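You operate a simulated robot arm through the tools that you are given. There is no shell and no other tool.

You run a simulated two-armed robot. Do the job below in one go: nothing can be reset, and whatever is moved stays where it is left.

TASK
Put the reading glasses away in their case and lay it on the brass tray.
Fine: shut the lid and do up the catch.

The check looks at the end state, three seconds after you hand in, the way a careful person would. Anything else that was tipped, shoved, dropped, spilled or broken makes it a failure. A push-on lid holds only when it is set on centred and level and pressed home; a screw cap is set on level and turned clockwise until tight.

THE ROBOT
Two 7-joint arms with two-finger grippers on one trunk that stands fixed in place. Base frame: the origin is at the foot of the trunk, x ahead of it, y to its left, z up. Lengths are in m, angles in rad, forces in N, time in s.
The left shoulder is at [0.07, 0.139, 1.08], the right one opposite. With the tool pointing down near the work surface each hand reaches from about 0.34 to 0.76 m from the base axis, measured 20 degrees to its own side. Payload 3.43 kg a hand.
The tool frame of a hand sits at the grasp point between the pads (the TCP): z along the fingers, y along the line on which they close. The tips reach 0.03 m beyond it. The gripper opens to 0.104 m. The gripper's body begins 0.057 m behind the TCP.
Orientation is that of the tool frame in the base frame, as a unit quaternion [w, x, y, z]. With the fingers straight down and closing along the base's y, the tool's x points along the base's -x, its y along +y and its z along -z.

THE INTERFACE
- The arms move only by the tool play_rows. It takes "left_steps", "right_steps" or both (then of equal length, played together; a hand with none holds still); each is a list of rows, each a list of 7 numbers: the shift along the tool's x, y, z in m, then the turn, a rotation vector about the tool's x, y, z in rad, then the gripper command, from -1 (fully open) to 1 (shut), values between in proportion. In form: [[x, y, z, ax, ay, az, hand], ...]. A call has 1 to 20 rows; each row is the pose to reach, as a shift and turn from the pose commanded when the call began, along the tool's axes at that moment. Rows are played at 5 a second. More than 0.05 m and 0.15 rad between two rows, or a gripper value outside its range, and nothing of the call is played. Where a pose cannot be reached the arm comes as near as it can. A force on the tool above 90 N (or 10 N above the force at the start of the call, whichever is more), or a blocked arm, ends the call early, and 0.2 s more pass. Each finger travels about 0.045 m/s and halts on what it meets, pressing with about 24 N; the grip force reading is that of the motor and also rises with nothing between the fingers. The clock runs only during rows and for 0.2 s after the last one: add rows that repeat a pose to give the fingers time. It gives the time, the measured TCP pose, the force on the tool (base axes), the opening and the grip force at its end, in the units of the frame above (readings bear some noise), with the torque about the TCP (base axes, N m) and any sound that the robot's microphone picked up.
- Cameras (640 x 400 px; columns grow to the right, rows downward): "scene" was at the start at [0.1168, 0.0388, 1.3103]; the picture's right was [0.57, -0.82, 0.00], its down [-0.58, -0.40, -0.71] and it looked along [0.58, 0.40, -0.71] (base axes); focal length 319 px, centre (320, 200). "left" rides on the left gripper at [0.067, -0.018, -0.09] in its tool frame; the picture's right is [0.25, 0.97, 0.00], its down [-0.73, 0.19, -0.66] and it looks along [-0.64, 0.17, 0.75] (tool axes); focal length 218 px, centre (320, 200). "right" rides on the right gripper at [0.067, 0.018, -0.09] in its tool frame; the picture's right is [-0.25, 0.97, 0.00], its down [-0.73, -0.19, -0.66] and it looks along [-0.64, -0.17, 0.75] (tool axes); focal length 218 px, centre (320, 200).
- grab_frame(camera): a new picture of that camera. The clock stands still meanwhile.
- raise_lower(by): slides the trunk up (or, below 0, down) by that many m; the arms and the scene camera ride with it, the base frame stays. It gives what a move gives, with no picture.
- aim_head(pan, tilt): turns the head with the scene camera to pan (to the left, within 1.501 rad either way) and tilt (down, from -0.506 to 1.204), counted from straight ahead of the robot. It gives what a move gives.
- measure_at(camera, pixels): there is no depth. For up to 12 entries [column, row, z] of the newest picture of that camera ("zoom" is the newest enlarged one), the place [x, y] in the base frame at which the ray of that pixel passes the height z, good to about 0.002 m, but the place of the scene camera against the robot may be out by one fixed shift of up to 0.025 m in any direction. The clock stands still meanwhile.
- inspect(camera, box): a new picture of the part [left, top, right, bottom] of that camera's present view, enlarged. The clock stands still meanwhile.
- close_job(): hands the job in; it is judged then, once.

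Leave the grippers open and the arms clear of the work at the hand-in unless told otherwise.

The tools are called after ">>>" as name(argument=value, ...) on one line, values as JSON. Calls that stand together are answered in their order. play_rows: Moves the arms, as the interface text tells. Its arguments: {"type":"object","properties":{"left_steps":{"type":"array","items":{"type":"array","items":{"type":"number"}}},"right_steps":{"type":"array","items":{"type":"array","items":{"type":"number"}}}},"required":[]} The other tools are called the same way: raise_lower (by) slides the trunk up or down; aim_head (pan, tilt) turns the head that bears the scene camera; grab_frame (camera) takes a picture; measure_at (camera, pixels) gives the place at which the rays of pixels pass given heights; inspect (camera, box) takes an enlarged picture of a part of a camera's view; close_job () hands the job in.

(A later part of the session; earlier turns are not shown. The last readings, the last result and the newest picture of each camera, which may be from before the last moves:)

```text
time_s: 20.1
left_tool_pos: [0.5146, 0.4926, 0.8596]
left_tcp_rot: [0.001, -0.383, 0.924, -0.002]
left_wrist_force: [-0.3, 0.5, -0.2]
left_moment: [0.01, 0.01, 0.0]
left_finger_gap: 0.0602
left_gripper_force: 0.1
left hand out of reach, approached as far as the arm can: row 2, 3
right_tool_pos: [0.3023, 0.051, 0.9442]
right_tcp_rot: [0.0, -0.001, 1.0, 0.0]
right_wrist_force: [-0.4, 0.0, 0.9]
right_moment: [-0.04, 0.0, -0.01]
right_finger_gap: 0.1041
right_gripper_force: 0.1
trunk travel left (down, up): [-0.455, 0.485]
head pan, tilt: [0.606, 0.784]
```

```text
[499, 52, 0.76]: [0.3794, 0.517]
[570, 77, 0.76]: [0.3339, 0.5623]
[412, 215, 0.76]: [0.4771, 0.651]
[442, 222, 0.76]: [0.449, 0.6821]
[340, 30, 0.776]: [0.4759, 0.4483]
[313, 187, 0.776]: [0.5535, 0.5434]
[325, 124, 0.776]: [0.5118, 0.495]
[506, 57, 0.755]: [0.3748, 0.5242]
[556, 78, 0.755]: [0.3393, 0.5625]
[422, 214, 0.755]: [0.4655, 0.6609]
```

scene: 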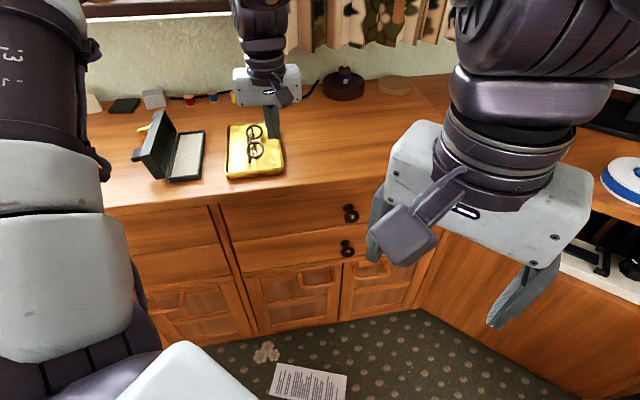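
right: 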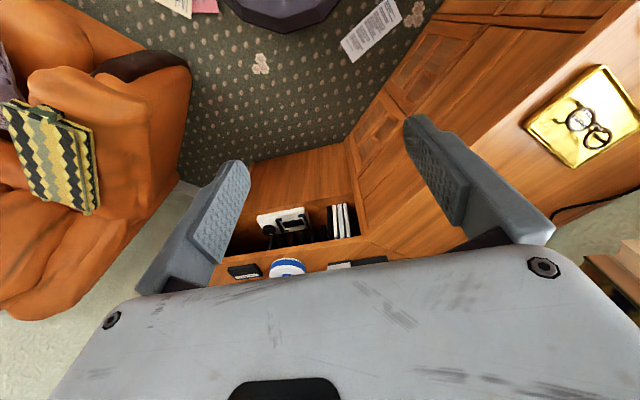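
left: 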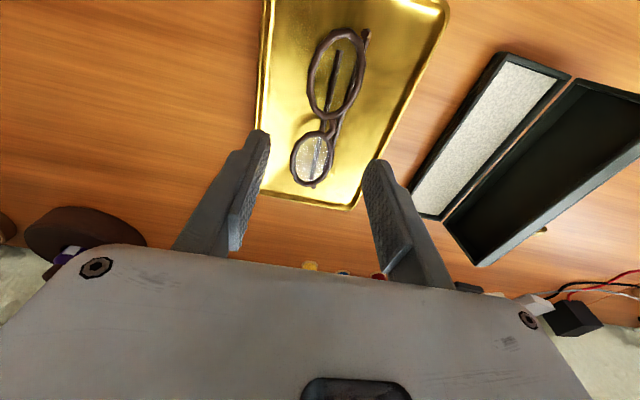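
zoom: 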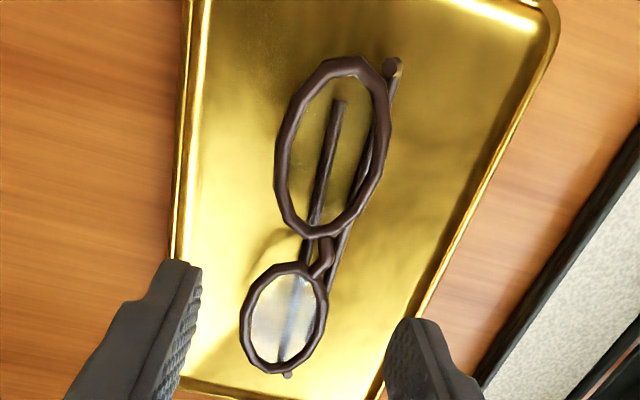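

The bridge measures (0.512, 0.495), right between the fingers, and the case base is about 0.166 × 0.064 m with corners near A(0.376, 0.521) and D(0.334, 0.562). I'll lower the open hand over the bridge to TCP z 0.794, with tips at 0.764 just under the rims and above the temples.

>>> play_rows(left_steps=[[0, 0.002, 0.02, 0, 0, 0, -0.154], [0, 0.002, 0.04, 0, 0, 0, -0.154], [0, 0.002, 0.055, 0, 0, 0, -0.154], [0, 0.002, 0.066, 0, 0, 0, -0.154], [0, 0.002, 0.066, 0, 0, 0, -0.154]])

>>> grab_frame(camera="left")

>>> inspect(camera="scene", box=[210, 80, 310, 190])

```text
time_s: 21.3
left_tool_pos: [0.5129, 0.4953, 0.7937]
left_tcp_rot: [0.001, -0.383, 0.924, 0.0]
left_wrist_force: [-0.5, 1.2, 3.9]
left_moment: [0.08, 0.13, -0.04]
left_finger_gap: 0.0599
left_gripper_force: 0.1
right_tool_pos: [0.3034, 0.0507, 0.9444]
right_tcp_rot: [0.0, 0.0, 1.0, 0.001]
right_wrist_force: [0.2, -0.1, 0.1]
right_moment: [0.0, -0.03, 0.0]
right_finger_gap: 0.1042
right_gripper_force: 0.1
trunk travel left (down, up): [-0.455, 0.485]
head pan, tilt: [0.606, 0.784]
```

```text
taken
```

left: 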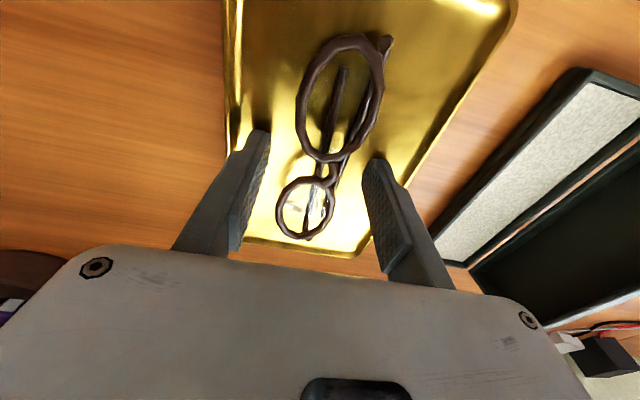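

```text
3.64 times, centred on (260, 135) of scene
```

zoom: 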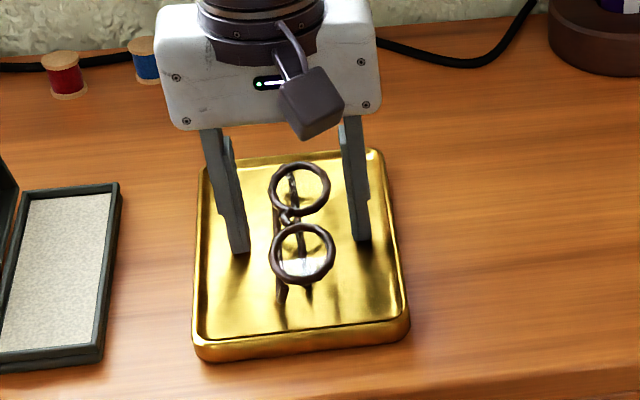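

The force reading shows a slight 3.9 N upward push, so the tips may already be touching the tray floor. I'll zoom in on the fingertips to see.

>>> inspect(camera="left", box=[220, 20, 420, 260])

>>> inspect(camera="scene", box=[250, 110, 320, 180])

>>> play_rows(left_steps=[[0, 0, 0, 0, 0, 0, -0.154]])

```text
1.67 times, centred on (320, 140) of left
```

zoom: 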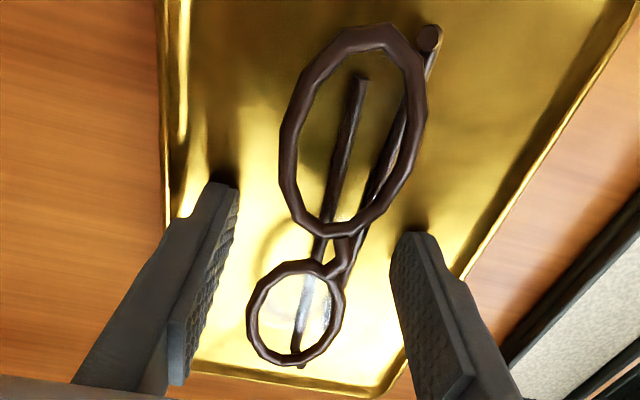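

```text
5.71 times, centred on (285, 145) of scene
```

zoom: 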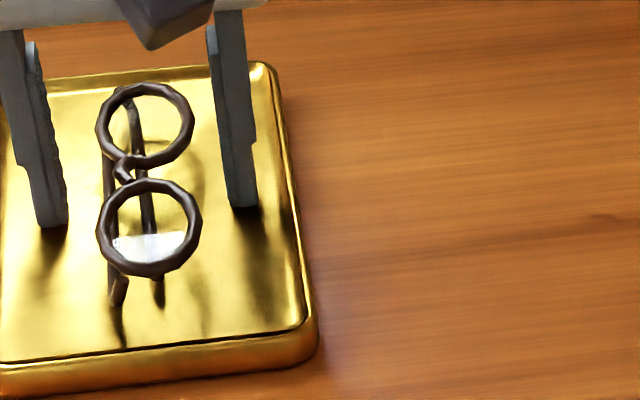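

```text
time_s: 21.7
left_tool_pos: [0.5119, 0.4952, 0.7946]
left_tcp_rot: [0.0, -0.384, 0.923, 0.0]
left_wrist_force: [-0.6, 0.7, 3.1]
left_moment: [0.13, 0.14, 0.0]
left_finger_gap: 0.0601
left_gripper_force: 0.1
right_tool_pos: [0.3026, 0.0509, 0.9449]
right_tcp_rot: [0.0, -0.001, 1.0, 0.002]
right_wrist_force: [-1.0, 0.4, -0.7]
right_moment: [0.0, 0.02, 0.02]
right_finger_gap: 0.1042
right_gripper_force: 0.0
trunk travel left (down, up): [-0.455, 0.485]
head pan, tilt: [0.606, 0.784]
```

The brow-side tip is just touching the tray floor, so the floor is at about 0.764. I'll rise 3 mm and close the fingers on the bridge region.

>>> play_rows(left_steps=[[0, 0, -0.003, 0, 0, 0, -0.154], [0, 0, -0.003, 0, 0, 0, 0.1], [0, 0, -0.003, 0, 0, 0, 0.3], [0, 0, -0.003, 0, 0, 0, 0.5], [0, 0, -0.003, 0, 0, 0, 0.7], [0, 0, -0.003, 0, 0, 0, 0.9], [0, 0, -0.003, 0, 0, 0, 1]])

>>> inspect(camera="left", box=[220, 20, 420, 260])

>>> inspect(camera="scene", box=[220, 100, 320, 190])

```text
time_s: 23.3
left_tool_pos: [0.5136, 0.4938, 0.7959]
left_tcp_rot: [0.001, -0.384, 0.923, 0.0]
left_wrist_force: [-0.2, 0.2, -0.7]
left_moment: [0.0, 0.02, 0.02]
left_finger_gap: 0.0378
left_gripper_force: 23.6
right_tool_pos: [0.3037, 0.0499, 0.9442]
right_tcp_rot: [0.0, -0.001, 1.0, 0.0]
right_wrist_force: [0.5, 0.2, 0.4]
right_moment: [0.04, -0.02, 0.0]
right_finger_gap: 0.1036
right_gripper_force: 0.1
trunk travel left (down, up): [-0.455, 0.485]
head pan, tilt: [0.606, 0.784]
```

```text
1.67 times, centred on (320, 140) of left
```

zoom: 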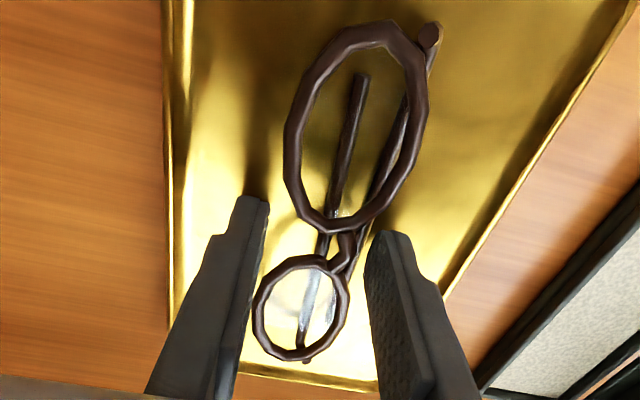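

```text
4.44 times, centred on (270, 145) of scene
```

zoom: 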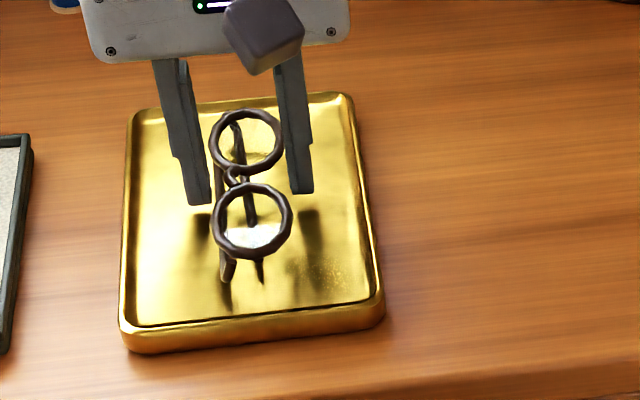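

Gripped at a 37.8 mm gap with 23.6 N, and the glasses are centred and undisturbed. I'll lift straight up 8 cm and check the hold.

>>> play_rows(left_steps=[[0, 0, -0.01, 0, 0, 0, 1], [0, 0, -0.03, 0, 0, 0, 1], [0, 0, -0.055, 0, 0, 0, 1], [0, 0, -0.08, 0, 0, 0, 1], [0, 0, -0.1, 0, 0, 0, 1], [0, 0, -0.1, 0, 0, 0, 1]])

>>> grab_frame(camera="left")

>>> grab_frame(camera="scene")

```text
time_s: 24.7
left_tool_pos: [0.5124, 0.4965, 0.8961]
left_tcp_rot: [0.0, -0.384, 0.923, 0.0]
left_wrist_force: [0.7, 0.5, -0.6]
left_moment: [0.02, 0.02, -0.01]
left_finger_gap: 0.0379
left_gripper_force: 23.5
right_tool_pos: [0.3045, 0.0515, 0.944]
right_tcp_rot: [0.0, -0.001, 1.0, 0.001]
right_wrist_force: [-0.2, -0.2, -0.6]
right_moment: [-0.02, 0.02, -0.01]
right_finger_gap: 0.104
right_gripper_force: 0.0
trunk travel left (down, up): [-0.455, 0.485]
head pan, tilt: [0.606, 0.784]
```

```text
taken
```

left: 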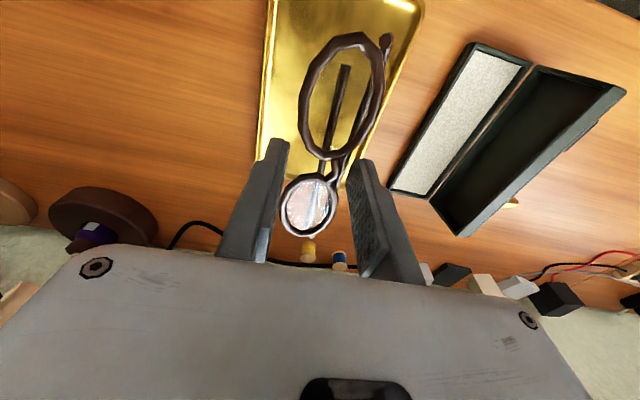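

```text
taken
```

scene: 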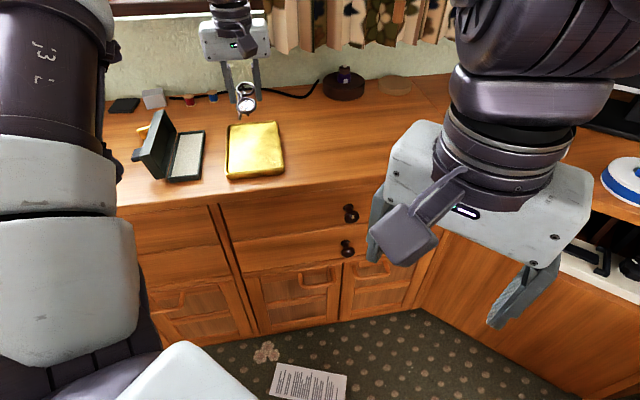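

The glasses came up with the hand. I'll zoom in on the held glasses, the empty tray and the case.

>>> inspect(camera="scene", box=[205, 50, 285, 125])

>>> inspect(camera="left", box=[380, 30, 640, 245])

>>> inspect(camera="scene", box=[120, 100, 220, 190])

>>> inspect(camera="left", box=[240, 10, 440, 250])

```text
5.33 times, centred on (245, 88) of scene
```

zoom: 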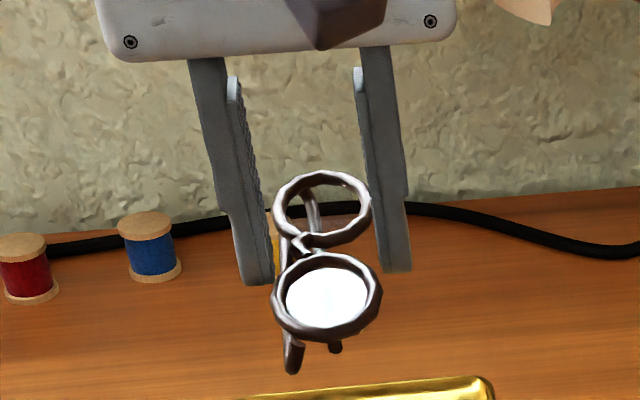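

```text
1.86 times, centred on (510, 138) of left
```

zoom: 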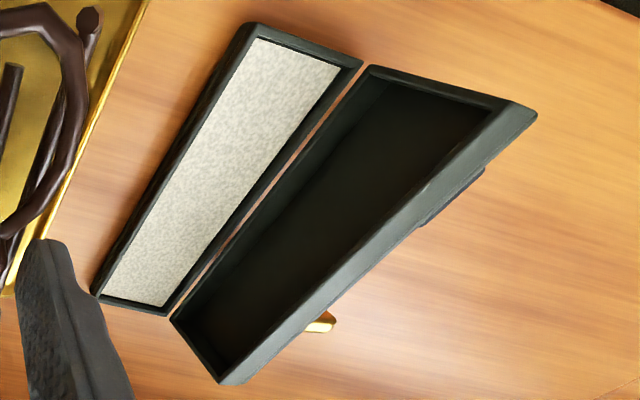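

```text
4.44 times, centred on (170, 145) of scene
```

zoom: 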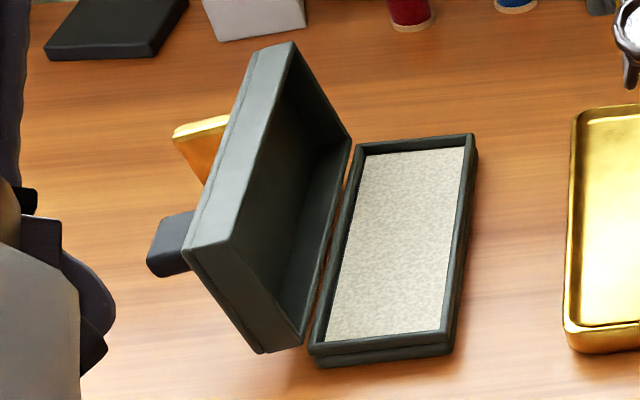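

```text
1.67 times, centred on (340, 130) of left
```

zoom: 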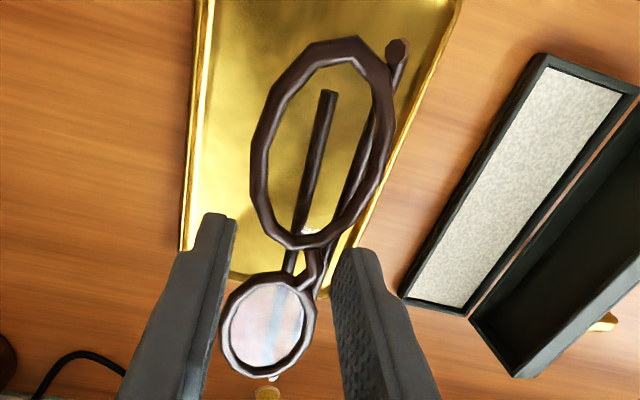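

I'll measure the case's base corners and lining corners from this pose, at two heights each, to pin its geometry against the earlier views.

>>> measure_at(camera="left", pixels=[[472.4, 42.3, 0.74], [472.4, 42.3, 0.77], [532.6, 63.8, 0.74], [532.6, 63.8, 0.77], [387.4, 186.4, 0.74], [387.4, 186.4, 0.77], [428.3, 199.8, 0.74], [428.3, 199.8, 0.77], [476.1, 50.9, 0.75], [520.8, 66.5, 0.75], [394.4, 188, 0.75], [426.7, 195.5, 0.75]])

>>> measure_at(camera="left", pixels=[[538, 66, 0.75], [538, 66, 0.77], [625.6, 89.6, 0.78], [625.6, 89.6, 0.83], [456.2, 237.5, 0.78], [456.2, 237.5, 0.83], [430.4, 201.4, 0.75], [430.4, 201.4, 0.77]])

```text
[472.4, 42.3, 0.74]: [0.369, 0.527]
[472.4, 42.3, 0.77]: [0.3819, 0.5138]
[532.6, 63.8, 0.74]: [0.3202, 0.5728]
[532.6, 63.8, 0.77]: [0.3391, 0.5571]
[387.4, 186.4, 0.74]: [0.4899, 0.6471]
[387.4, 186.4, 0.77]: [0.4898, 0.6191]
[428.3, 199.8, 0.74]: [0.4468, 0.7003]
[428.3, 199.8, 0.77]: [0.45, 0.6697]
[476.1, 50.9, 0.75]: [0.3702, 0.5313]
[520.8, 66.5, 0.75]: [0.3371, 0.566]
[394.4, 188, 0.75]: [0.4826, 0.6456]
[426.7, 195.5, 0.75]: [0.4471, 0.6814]
```

```text
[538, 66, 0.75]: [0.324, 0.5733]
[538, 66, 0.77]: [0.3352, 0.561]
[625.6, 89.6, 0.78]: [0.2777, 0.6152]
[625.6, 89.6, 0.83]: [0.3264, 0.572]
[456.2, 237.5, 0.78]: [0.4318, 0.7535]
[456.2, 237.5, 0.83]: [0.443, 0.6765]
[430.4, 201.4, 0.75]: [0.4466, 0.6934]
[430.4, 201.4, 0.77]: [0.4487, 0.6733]
```

Base rim comes out at z≈0.757, case centre about (0.4127, 0.600), axis at about 45°, and lid top about 0.82. The glasses hang about 2.5 mm below the fingertips. I'll carry them sideways at the present height (underside at about 0.864, clear of the lid) to above the case base.

>>> play_rows(left_steps=[[0, 0.03, 0, 0, 0, 0, 1], [-0.001, 0.06, 0, 0, 0, 0, 1], [-0.002, 0.09, 0, 0, 0, 0, 1], [-0.0027, 0.12, 0, 0, 0, 0, 1], [-0.0027, 0.143, 0, 0, 0, 0, 1], [-0.0027, 0.143, 0, 0, 0, 0, 1]])

>>> grab_frame(camera="left")

>>> grab_frame(camera="scene")

```text
time_s: 26.1
left_tool_pos: [0.4136, 0.5983, 0.8978]
left_tcp_rot: [0.0, -0.383, 0.924, 0.0]
left_wrist_force: [-0.1, 0.4, -0.1]
left_moment: [0.01, -0.02, 0.02]
left_finger_gap: 0.0379
left_gripper_force: 24.2
right_tool_pos: [0.3029, 0.0512, 0.944]
right_tcp_rot: [0.0, -0.001, 1.0, -0.001]
right_wrist_force: [0.5, -1.1, -0.1]
right_moment: [0.02, 0.02, 0.04]
right_finger_gap: 0.1038
right_gripper_force: 0.0
trunk travel left (down, up): [-0.455, 0.485]
head pan, tilt: [0.606, 0.784]
```

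```text
taken
```

left: 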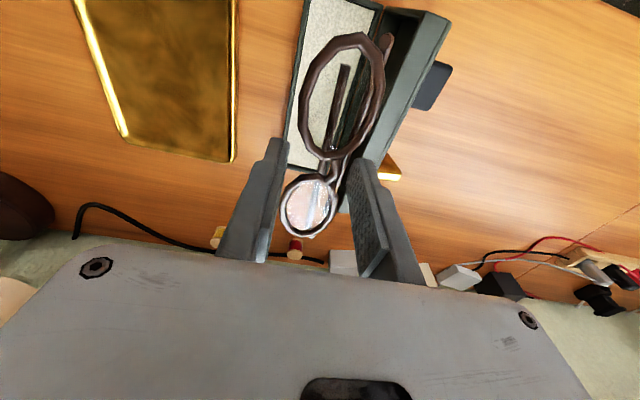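

```text
taken
```

scene: 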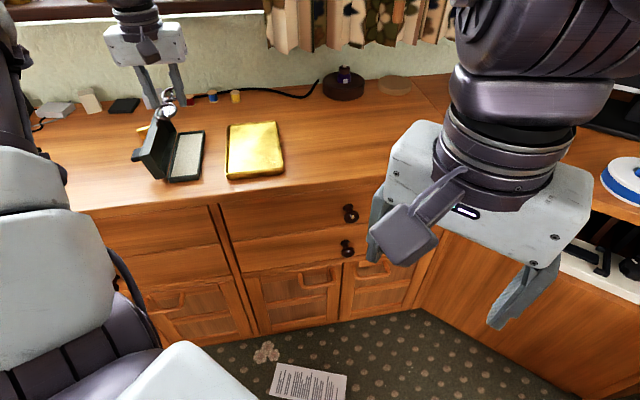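

I'll zoom in here and check the case edges against the measured TCP before lowering.

>>> inspect(camera="left", box=[260, 0, 460, 125])

>>> inspect(camera="left", box=[260, 110, 460, 235])

>>> inspect(camera="scene", box=[110, 70, 220, 190])

```text
3.20 times, centred on (360, 62) of left
```

zoom: 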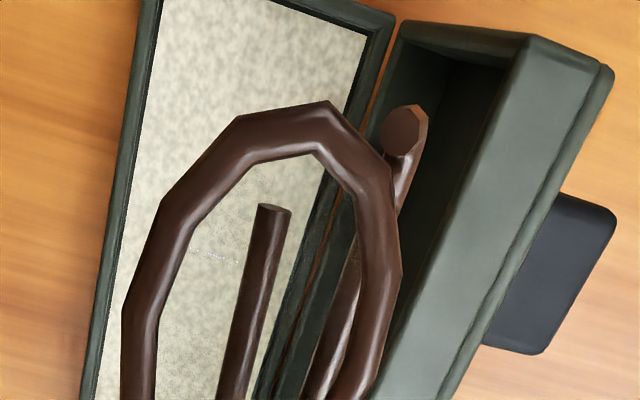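

```text
3.20 times, centred on (360, 172) of left
```

zoom: 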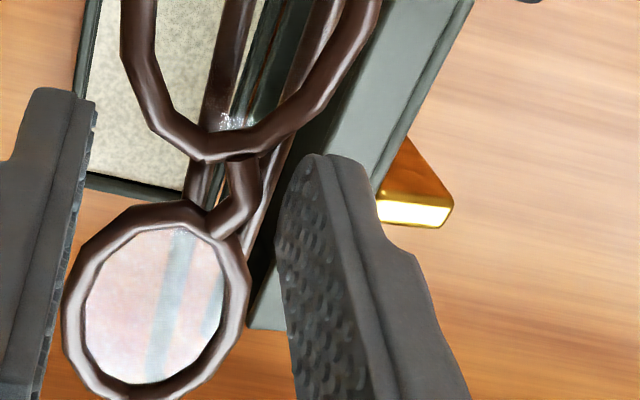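

```text
3.33 times, centred on (165, 130) of scene
```

zoom: 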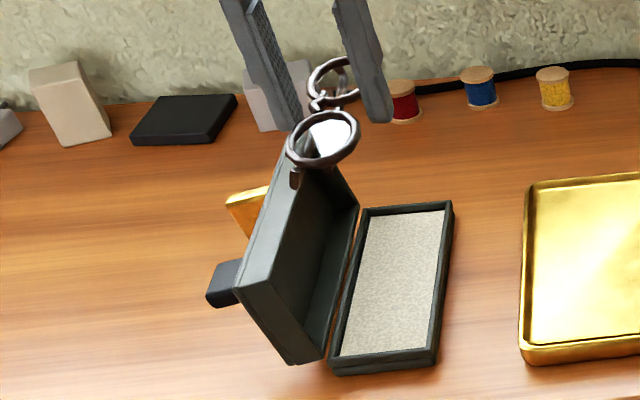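

I'll measure points along the base's front outer edge and hinge-side edge at rim height, to check the centring across the case.

>>> measure_at(camera="left", pixels=[[296.9, 66.1, 0.757], [286.6, 122.9, 0.757], [308, 5, 0.757], [383.4, 4.2, 0.757], [296.9, 66.1, 0.75], [383.4, 4.2, 0.75], [386, 7, 0.757], [360, 62, 0.757]])

```text
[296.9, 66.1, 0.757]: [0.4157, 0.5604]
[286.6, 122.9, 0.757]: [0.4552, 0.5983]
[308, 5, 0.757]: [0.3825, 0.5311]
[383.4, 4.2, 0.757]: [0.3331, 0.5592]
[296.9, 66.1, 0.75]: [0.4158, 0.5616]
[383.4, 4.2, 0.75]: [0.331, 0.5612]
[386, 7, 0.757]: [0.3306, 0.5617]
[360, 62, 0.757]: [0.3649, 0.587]
```

Across the case, base edges are at s=0.1005 and 0.161 (centre 0.131), and the TCP is at 0.1285. I'll shift 2 mm towards the hinge side and lower to TCP z 0.805 first, then look.

>>> play_rows(left_steps=[[0, 0.002, 0.02, 0, 0, 0, 1], [0, 0.002, 0.04, 0, 0, 0, 1], [0, 0.002, 0.06, 0, 0, 0, 1], [0, 0.002, 0.08, 0, 0, 0, 1], [0, 0.002, 0.092, 0, 0, 0, 1], [0, 0.002, 0.092, 0, 0, 0, 1]])

>>> grab_frame(camera="left")

>>> inspect(camera="scene", box=[110, 80, 220, 190])

```text
time_s: 27.5
left_tool_pos: [0.4114, 0.6003, 0.8038]
left_tcp_rot: [0.0, -0.383, 0.924, 0.0]
left_wrist_force: [-0.2, 0.2, -0.2]
left_moment: [0.03, 0.01, 0.0]
left_finger_gap: 0.038
left_gripper_force: 24.0
right_tool_pos: [0.3039, 0.0506, 0.9437]
right_tcp_rot: [0.0, -0.002, 1.0, 0.0]
right_wrist_force: [0.0, -0.4, -0.1]
right_moment: [0.0, 0.01, -0.01]
right_finger_gap: 0.1039
right_gripper_force: 0.2
trunk travel left (down, up): [-0.455, 0.485]
head pan, tilt: [0.606, 0.784]
```

```text
taken
```

left: 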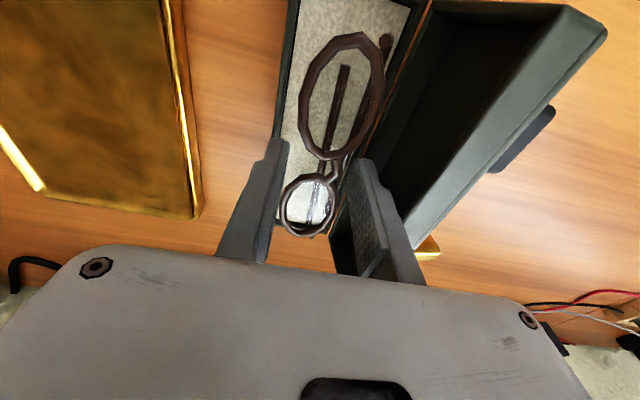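

```text
3.64 times, centred on (165, 135) of scene
```

zoom: 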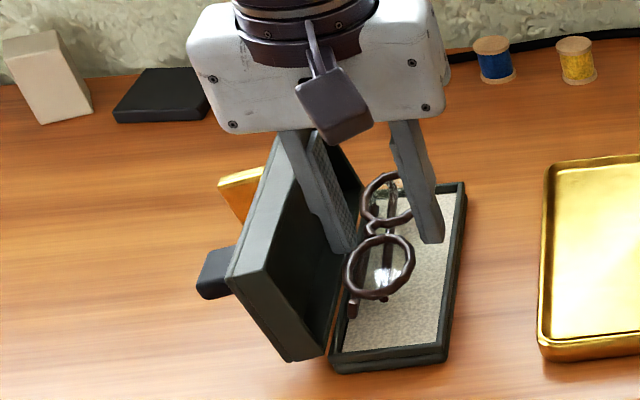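

It's aligned over the base. A zoom on the near part to check the lateral clearance.

>>> inspect(camera="left", box=[250, 0, 450, 125])

>>> inspect(camera="left", box=[230, 110, 430, 280])

```text
3.20 times, centred on (350, 62) of left
```

zoom: 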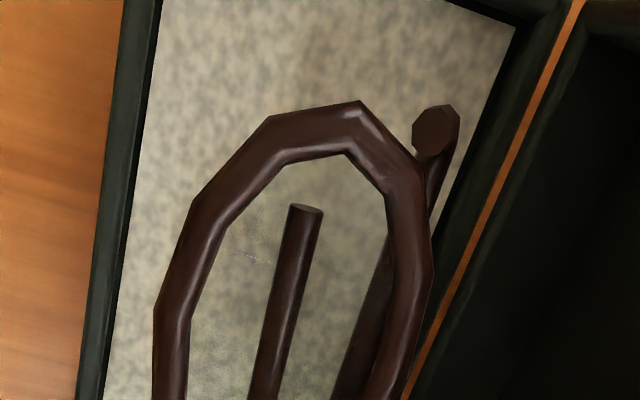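

```text
2.35 times, centred on (330, 195) of left
```

zoom: 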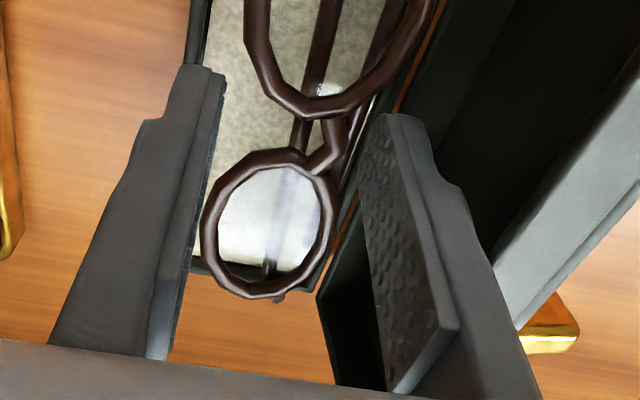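

The centring looks good, within about 1 mm. I'll lower 13 mm more in small steps and watch for contact; tips should then be at about 0.761, just over the base rim.

>>> play_rows(left_steps=[[0, 0, 0.004, 0, 0, 0, 1], [0, 0, 0.008, 0, 0, 0, 1], [0, 0, 0.011, 0, 0, 0, 1], [0, 0, 0.013, 0, 0, 0, 1], [0, 0, 0.013, 0, 0, 0, 1]])

>>> inspect(camera="left", box=[230, 110, 430, 280])

>>> inspect(camera="scene", box=[150, 100, 220, 180])

```text
time_s: 28.7
left_tool_pos: [0.4111, 0.5984, 0.7931]
left_tcp_rot: [0.001, -0.384, 0.923, 0.0]
left_wrist_force: [0.6, 3.7, 10.8]
left_moment: [-0.27, 0.32, -0.06]
left_finger_gap: 0.0378
left_gripper_force: 23.5
right_tool_pos: [0.3023, 0.0494, 0.945]
right_tcp_rot: [0.0, 0.0, 1.0, 0.001]
right_wrist_force: [0.1, -0.2, 0.0]
right_moment: [0.0, 0.02, -0.03]
right_finger_gap: 0.104
right_gripper_force: 0.1
trunk travel left (down, up): [-0.455, 0.485]
head pan, tilt: [0.606, 0.784]
```

```text
2.35 times, centred on (330, 195) of left
```

zoom: 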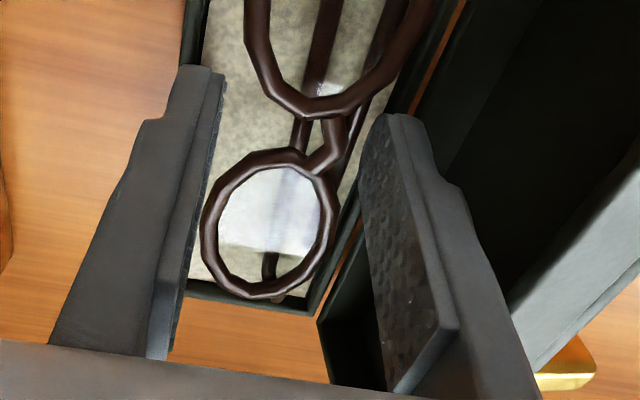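

```text
5.00 times, centred on (185, 140) of scene
```

zoom: 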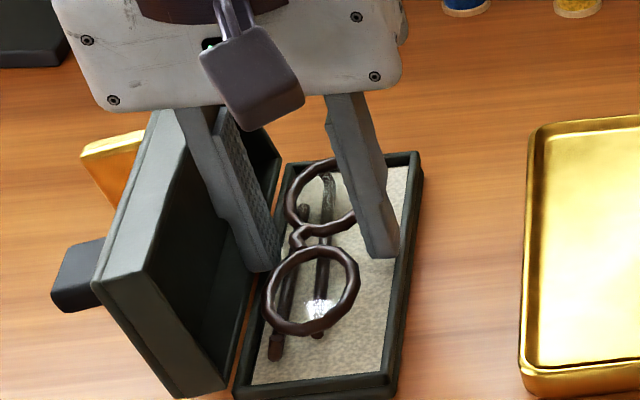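

The force rose to 10.8 N with its centre on the case's midline, about 39 mm toward the near end, so the glasses have touched the lining. I'll relieve 1.5 mm and open the fingers only slightly (44 mm gap) to set them down without touching the lid.

>>> play_rows(left_steps=[[0, 0, -0.0015, 0, 0, 0, 1], [0, 0, -0.0015, 0, 0, 0, 0.25], [0, 0, -0.0015, 0, 0, 0, 0.17], [0, 0, -0.0015, 0, 0, 0, 0.17], [0, 0, -0.0015, 0, 0, 0, 0.17]])

>>> inspect(camera="left", box=[230, 0, 430, 280])

>>> inspect(camera="scene", box=[150, 100, 220, 180])

```text
time_s: 29.9
left_tool_pos: [0.4112, 0.5996, 0.7942]
left_tcp_rot: [0.0, -0.384, 0.923, 0.0]
left_wrist_force: [-0.8, -1.0, 2.8]
left_moment: [-0.01, 0.13, 0.06]
left_finger_gap: 0.0425
left_gripper_force: 0.1
right_tool_pos: [0.3028, 0.0505, 0.9446]
right_tcp_rot: [0.0, -0.001, 1.0, 0.001]
right_wrist_force: [-0.5, 0.7, 0.4]
right_moment: [0.03, -0.02, 0.0]
right_finger_gap: 0.1039
right_gripper_force: 0.1
trunk travel left (down, up): [-0.455, 0.485]
head pan, tilt: [0.606, 0.784]
```

```text
1.43 times, centred on (330, 140) of left
```

zoom: 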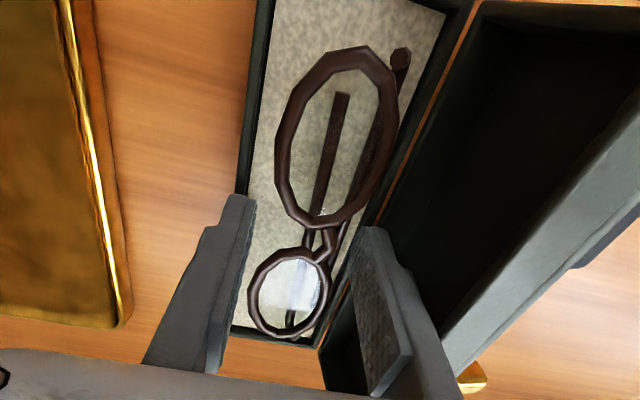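

```text
5.00 times, centred on (185, 140) of scene
```

zoom: 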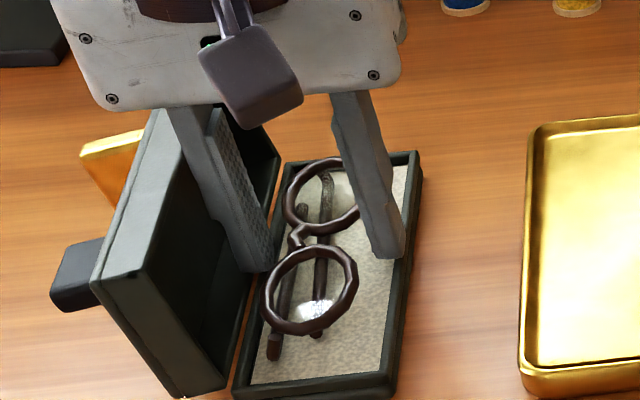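

The glasses are released and lying in the base. I'll rise straight up with the same gap to clear them, then look.

>>> play_rows(left_steps=[[0, 0, -0.005, 0, 0, 0, 0.17], [0, 0, -0.02, 0, 0, 0, 0.17], [0, 0, -0.045, 0, 0, 0, 0.17], [0, 0, -0.08, 0, 0, 0, 0.17], [0, 0, -0.11, 0, 0, 0, 0.17], [0, 0, -0.11, 0, 0, 0, 0.17]])

>>> grab_frame(camera="left")

>>> inspect(camera="scene", box=[110, 90, 220, 190])

```text
time_s: 31.3
left_tool_pos: [0.4143, 0.6, 0.9027]
left_tcp_rot: [0.0, -0.383, 0.924, 0.0]
left_wrist_force: [0.3, -0.1, -0.3]
left_moment: [0.02, -0.02, 0.02]
left_finger_gap: 0.0429
left_gripper_force: 0.0
right_tool_pos: [0.3036, 0.0513, 0.9439]
right_tcp_rot: [0.0, -0.001, 1.0, 0.0]
right_wrist_force: [-1.0, -0.6, 0.4]
right_moment: [-0.06, -0.01, -0.01]
right_finger_gap: 0.1038
right_gripper_force: 0.0
trunk travel left (down, up): [-0.455, 0.485]
head pan, tilt: [0.606, 0.784]
```

```text
taken
```

left: 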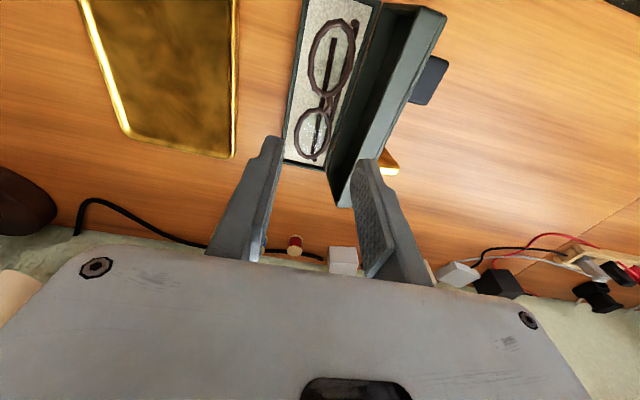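

```text
4.00 times, centred on (165, 140) of scene
```

zoom: 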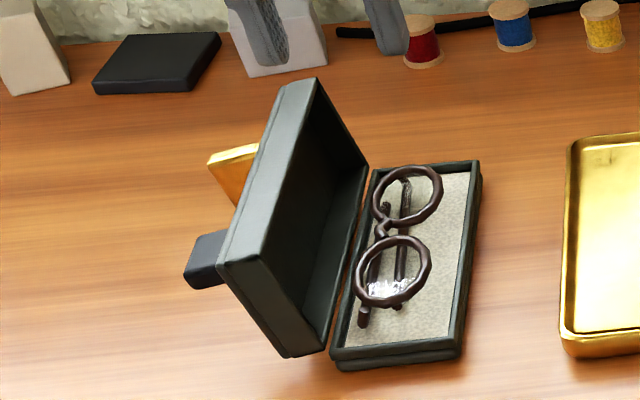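

The glasses lie centred in the base. Before closing, I'll measure the lid's top edge and the dark block and brass knob positions from this pose so my push path clears them.

>>> inspect(camera="left", box=[310, 0, 470, 100])

>>> inspect(camera="left", box=[300, 110, 460, 210])

```text
4.00 times, centred on (390, 50) of left
```

zoom: 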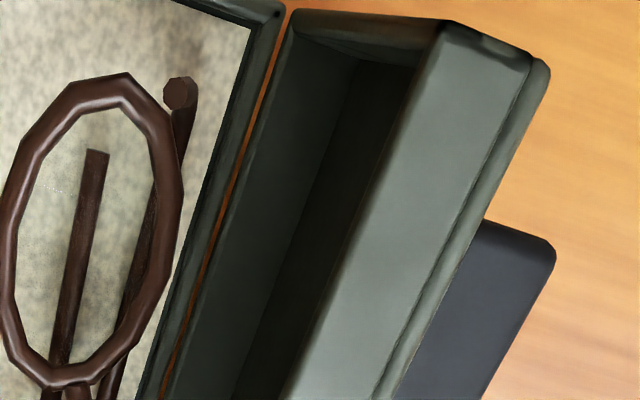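

```text
4.00 times, centred on (380, 160) of left
```

zoom: 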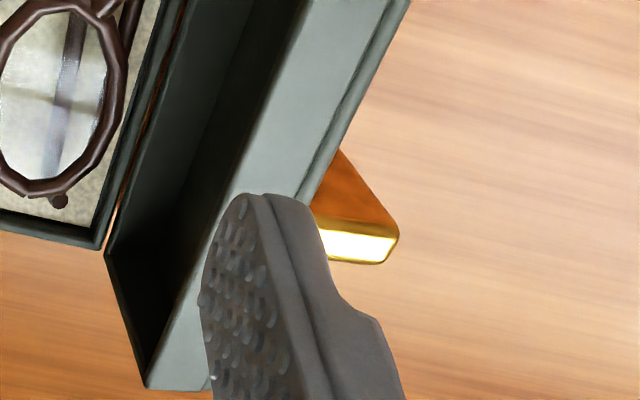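

>>> measure_at(camera="left", pixels=[[421.25, 5.5, 0.78], [421.25, 5.5, 0.83], [447, 16.25, 0.78], [447, 16.25, 0.83], [337, 207, 0.78], [337, 207, 0.83], [326.25, 173, 0.765], [324.25, 172, 0.765], [448.75, 61.25, 0.77], [448.75, 61.25, 0.82], [399.5, 168.75, 0.77], [399.5, 168.75, 0.82]])

```text
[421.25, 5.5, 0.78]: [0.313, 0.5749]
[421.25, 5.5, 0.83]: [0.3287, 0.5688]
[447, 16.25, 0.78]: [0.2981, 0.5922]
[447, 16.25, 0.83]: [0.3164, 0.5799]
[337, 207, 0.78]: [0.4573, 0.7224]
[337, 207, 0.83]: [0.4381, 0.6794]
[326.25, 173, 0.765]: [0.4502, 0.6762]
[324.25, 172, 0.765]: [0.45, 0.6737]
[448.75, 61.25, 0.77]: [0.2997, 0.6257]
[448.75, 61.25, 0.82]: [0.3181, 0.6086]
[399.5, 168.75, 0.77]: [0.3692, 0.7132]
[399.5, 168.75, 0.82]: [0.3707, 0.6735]
```

The geometry is now clear. The hinge line is at s≈0.157, z≈0.764, the lid is about 20 mm deep and leans about 10° past vertical, and its top edge is at z≈0.816. The dark block and brass knob leave a free strip between l≈0.69 and 0.728 on its back. I'll close the fingers and go behind the lid at l=0.710, then down to TCP z 0.835.

>>> play_rows(left_steps=[[0.002, 0.03, 0, 0, 0, 0, 0.5], [0.004, 0.065, 0, 0, 0, 0, 1], [0.0075, 0.101, 0, 0, 0, 0, 1], [0.0075, 0.101, 0, 0, 0, 0, 1], [0.0075, 0.101, 0.03, 0, 0, 0, 1], [0.0075, 0.101, 0.055, 0, 0, 0, 1], [0.0075, 0.101, 0.068, 0, 0, 0, 1], [0.0075, 0.101, 0.068, 0, 0, 0, 1]])

>>> grab_frame(camera="left")

>>> inspect(camera="scene", box=[90, 70, 220, 190])

```text
time_s: 33.1
left_tool_pos: [0.3352, 0.6658, 0.8358]
left_tcp_rot: [0.001, -0.384, 0.924, 0.0]
left_wrist_force: [0.0, -0.2, 0.8]
left_moment: [0.02, -0.04, -0.01]
left_finger_gap: 0.0
left_gripper_force: 23.7
right_tool_pos: [0.304, 0.0499, 0.9436]
right_tcp_rot: [0.0, 0.0, 1.0, 0.0]
right_wrist_force: [-0.5, 0.5, 0.3]
right_moment: [-0.02, 0.0, -0.03]
right_finger_gap: 0.104
right_gripper_force: 0.0
trunk travel left (down, up): [-0.455, 0.485]
head pan, tilt: [0.606, 0.784]
```

```text
taken
```

left: 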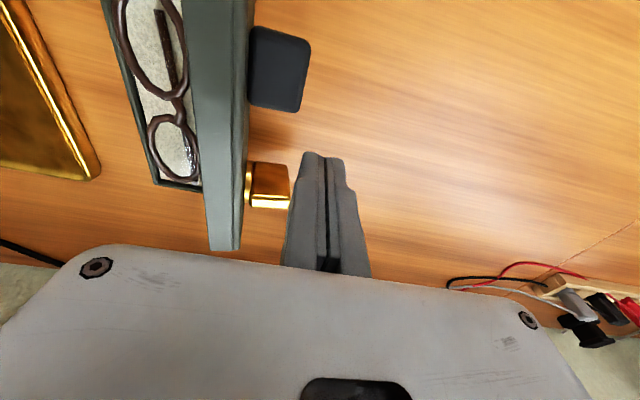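

```text
3.33 times, centred on (155, 130) of scene
```

zoom: 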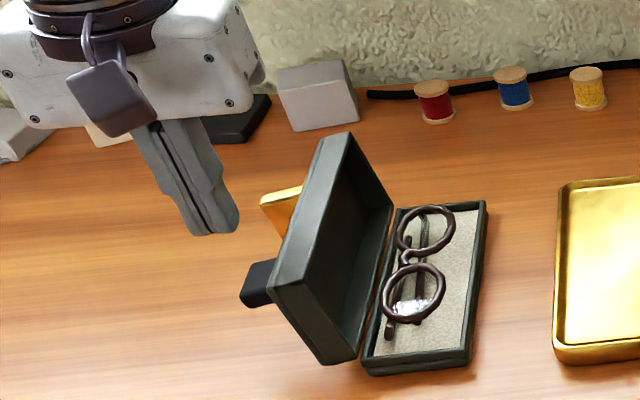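

I'll check where the knob and block sit along the lid relative to the fingers, measuring at about their height.

>>> measure_at(camera="left", pixels=[[289, 166, 0.795], [289, 207, 0.795], [250, 162, 0.795], [250, 207, 0.795], [306, 108, 0.795], [252, 104, 0.795], [308, 40, 0.795], [258, 28, 0.795]])

>>> inspect(camera="left", box=[190, 0, 350, 260])

```text
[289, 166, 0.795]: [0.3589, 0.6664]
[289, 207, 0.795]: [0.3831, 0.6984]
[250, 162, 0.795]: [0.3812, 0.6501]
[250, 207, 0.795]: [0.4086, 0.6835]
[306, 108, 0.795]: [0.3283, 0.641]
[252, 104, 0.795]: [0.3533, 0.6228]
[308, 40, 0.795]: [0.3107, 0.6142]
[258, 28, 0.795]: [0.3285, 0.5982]
```

```text
1.54 times, centred on (270, 130) of left
```

zoom: 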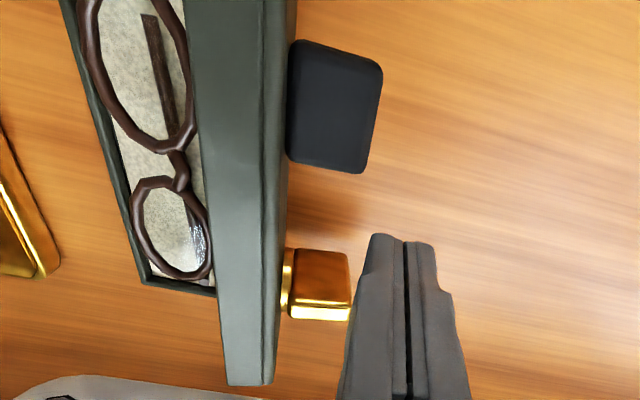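

The free strip is confirmed, with the dark block ending at l≈0.69 and the brass plate starting at l≈0.735. I'll push the lid's top edge toward the base along its arc, to about 110° first, shifting 4 mm along to stay midway.

>>> play_rows(left_steps=[[-0.004, -0.012, 0, 0, 0, 0, 1], [-0.004, -0.024, 0, 0, 0, 0, 1], [-0.004, -0.031, 0, 0, 0, 0, 1], [-0.004, -0.0367, 0, 0, 0, 0, 1], [-0.004, -0.0404, -0.0015, 0, 0, 0, 1], [-0.004, -0.0442, -0.003, 0, 0, 0, 1], [-0.004, -0.0483, -0.0045, 0, 0, 0, 1], [-0.004, -0.0523, -0.006, 0, 0, 0, 1], [-0.004, -0.0565, -0.007, 0, 0, 0, 1], [-0.004, -0.0608, -0.0075, 0, 0, 0, 1]])

>>> grab_frame(camera="left")

>>> inspect(camera="scene", box=[90, 70, 220, 190])

```text
time_s: 35.3
left_tool_pos: [0.3811, 0.6249, 0.8436]
left_tcp_rot: [0.001, -0.383, 0.924, 0.001]
left_wrist_force: [-0.3, -0.4, 0.5]
left_moment: [0.01, -0.01, -0.01]
left_finger_gap: 0.0
left_gripper_force: 23.8
right_tool_pos: [0.3039, 0.051, 0.9446]
right_tcp_rot: [0.0, 0.0, 1.0, 0.0]
right_wrist_force: [-0.5, 0.0, 0.6]
right_moment: [0.02, 0.0, -0.01]
right_finger_gap: 0.1039
right_gripper_force: 0.0
trunk travel left (down, up): [-0.455, 0.485]
head pan, tilt: [0.606, 0.784]
```

```text
taken
```

left: 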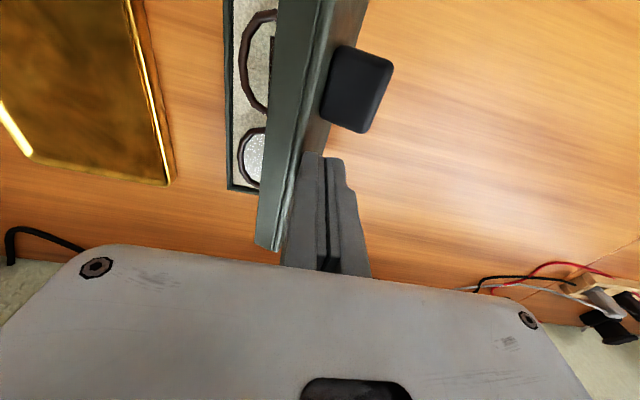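

```text
3.33 times, centred on (155, 130) of scene
```

zoom: 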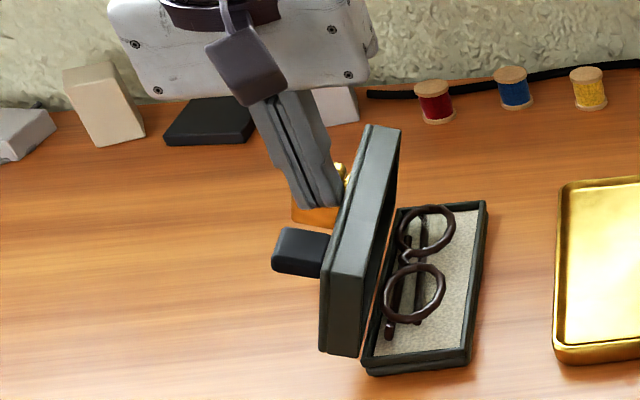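

The lid is turning smoothly (about 100° now) and the case hasn't moved. I'll continue along the arc.

>>> play_rows(left_steps=[[0, -0.0043, 0, 0, 0, 0, 1], [0, -0.0086, 0, 0, 0, 0, 1], [0, -0.0128, 0.0007, 0, 0, 0, 1], [0, -0.0171, 0.0016, 0, 0, 0, 1], [0, -0.0212, 0.003, 0, 0, 0, 1], [0, -0.0252, 0.0047, 0, 0, 0, 1], [0, -0.029, 0.0067, 0, 0, 0, 1], [0, -0.0326, 0.009, 0, 0, 0, 1]])

>>> grab_frame(camera="left")

>>> inspect(camera="scene", box=[90, 70, 220, 190])

```text
time_s: 37.1
left_tool_pos: [0.4045, 0.6019, 0.8329]
left_tcp_rot: [-0.001, -0.383, 0.924, 0.0]
left_wrist_force: [-0.6, 0.0, -0.3]
left_moment: [0.0, -0.01, -0.06]
left_finger_gap: 0.0003
left_gripper_force: 23.8
right_tool_pos: [0.303, 0.0512, 0.9434]
right_tcp_rot: [0.001, -0.001, 1.0, -0.001]
right_wrist_force: [0.6, 0.2, 0.6]
right_moment: [-0.02, -0.01, 0.02]
right_finger_gap: 0.104
right_gripper_force: 0.0
trunk travel left (down, up): [-0.455, 0.485]
head pan, tilt: [0.606, 0.784]
```

```text
taken
```

left: 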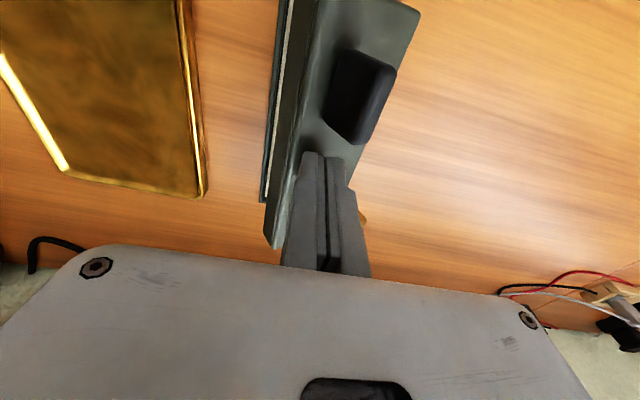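

```text
3.33 times, centred on (155, 130) of scene
```

zoom: 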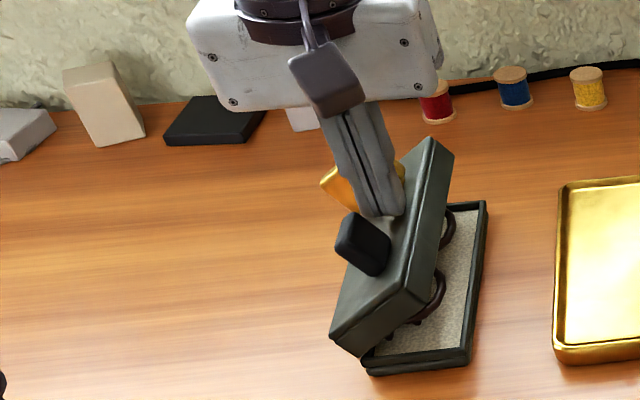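

The lid is now at about 140° and follows the fingers. I'll finish the arc down to closed.

>>> play_rows(left_steps=[[0, -0.0033, 0.0028, 0, 0, 0, 1], [0, -0.0066, 0.0056, 0, 0, 0, 1], [0, -0.0093, 0.009, 0, 0, 0, 1], [0, -0.012, 0.0123, 0, 0, 0, 1], [0, -0.0142, 0.016, 0, 0, 0, 1], [0, -0.0163, 0.0198, 0, 0, 0, 1], [0, -0.0163, 0.0198, 0, 0, 0, 1]])

>>> grab_frame(camera="left")

>>> inspect(camera="scene", box=[90, 70, 220, 190])

```text
time_s: 38.7
left_tool_pos: [0.4153, 0.5914, 0.8134]
left_tcp_rot: [0.0, -0.384, 0.923, 0.0]
left_wrist_force: [0.0, 1.0, -0.2]
left_moment: [-0.01, 0.0, 0.0]
left_finger_gap: 0.0
left_gripper_force: 24.3
right_tool_pos: [0.3029, 0.0503, 0.944]
right_tcp_rot: [0.001, -0.001, 1.0, 0.0]
right_wrist_force: [-0.7, -0.1, -0.3]
right_moment: [0.0, 0.03, 0.02]
right_finger_gap: 0.1038
right_gripper_force: 0.1
trunk travel left (down, up): [-0.455, 0.485]
head pan, tilt: [0.606, 0.784]
```

```text
taken
```

left: 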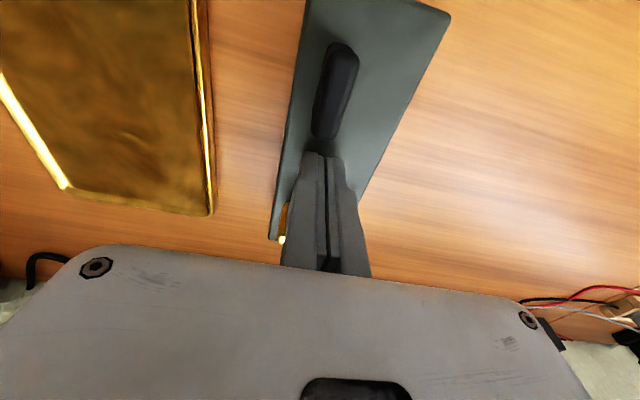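

```text
3.33 times, centred on (155, 130) of scene
```

zoom: 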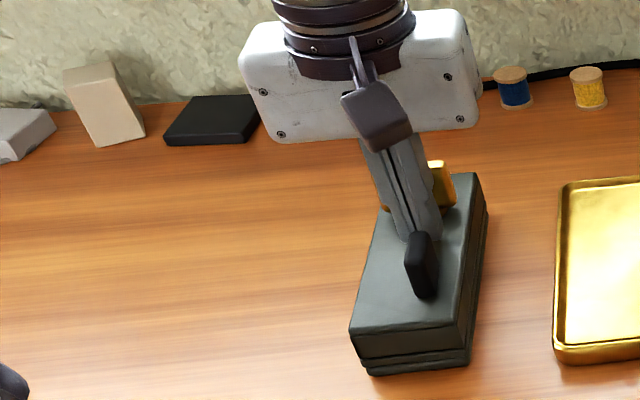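

The lid looks closed. I'll press gently downward in small steps to seat it and watch the force.

>>> play_rows(left_steps=[[0, 0.003, 0.0015, 0, 0, 0, 1], [0, 0.003, 0.003, 0, 0, 0, 1], [0, 0.003, 0.0045, 0, 0, 0, 1], [0, 0.003, 0.0045, 0, 0, 0, 1]])

```text
time_s: 39.7
left_tool_pos: [0.4137, 0.5933, 0.8079]
left_tcp_rot: [0.0, -0.384, 0.924, -0.001]
left_wrist_force: [0.2, 0.2, -0.1]
left_moment: [-0.02, 0.02, 0.02]
left_finger_gap: 0.0
left_gripper_force: 24.0
right_tool_pos: [0.3028, 0.0516, 0.9443]
right_tcp_rot: [0.0, -0.001, 1.0, 0.001]
right_wrist_force: [0.2, -0.9, -0.1]
right_moment: [0.02, -0.05, 0.01]
right_finger_gap: 0.1042
right_gripper_force: 0.0
trunk travel left (down, up): [-0.455, 0.485]
head pan, tilt: [0.606, 0.784]
```

No contact yet with tips at about 0.779. I'll continue down in 1.5 mm steps.

>>> play_rows(left_steps=[[0, 0, 0.0015, 0, 0, 0, 1], [0, 0, 0.003, 0, 0, 0, 1], [0, 0, 0.0045, 0, 0, 0, 1], [0, 0, 0.0045, 0, 0, 0, 1]])

>>> inspect(camera="scene", box=[130, 100, 220, 190])

```text
time_s: 40.7
left_tool_pos: [0.4139, 0.5923, 0.8083]
left_tcp_rot: [0.004, -0.383, 0.924, 0.001]
left_wrist_force: [5.6, 8.6, 23.6]
left_moment: [0.06, 0.07, -0.06]
left_finger_gap: 0.0063
left_gripper_force: 24.0
right_tool_pos: [0.3027, 0.0489, 0.9461]
right_tcp_rot: [0.002, -0.001, 1.0, 0.001]
right_wrist_force: [0.5, 0.4, 0.1]
right_moment: [-0.01, -0.05, -0.01]
right_finger_gap: 0.1041
right_gripper_force: 0.0
trunk travel left (down, up): [-0.455, 0.485]
head pan, tilt: [0.606, 0.784]
```

```text
4.44 times, centred on (175, 145) of scene
```

zoom: 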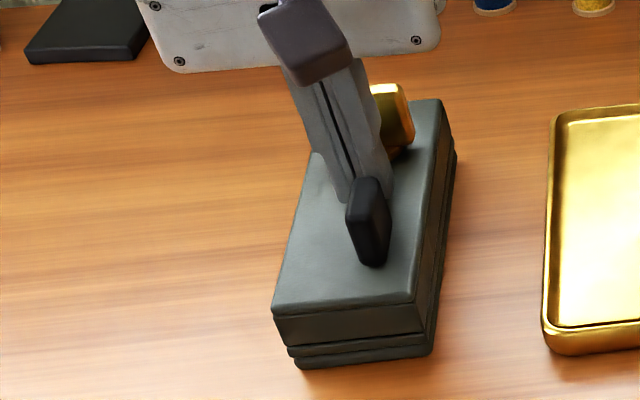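

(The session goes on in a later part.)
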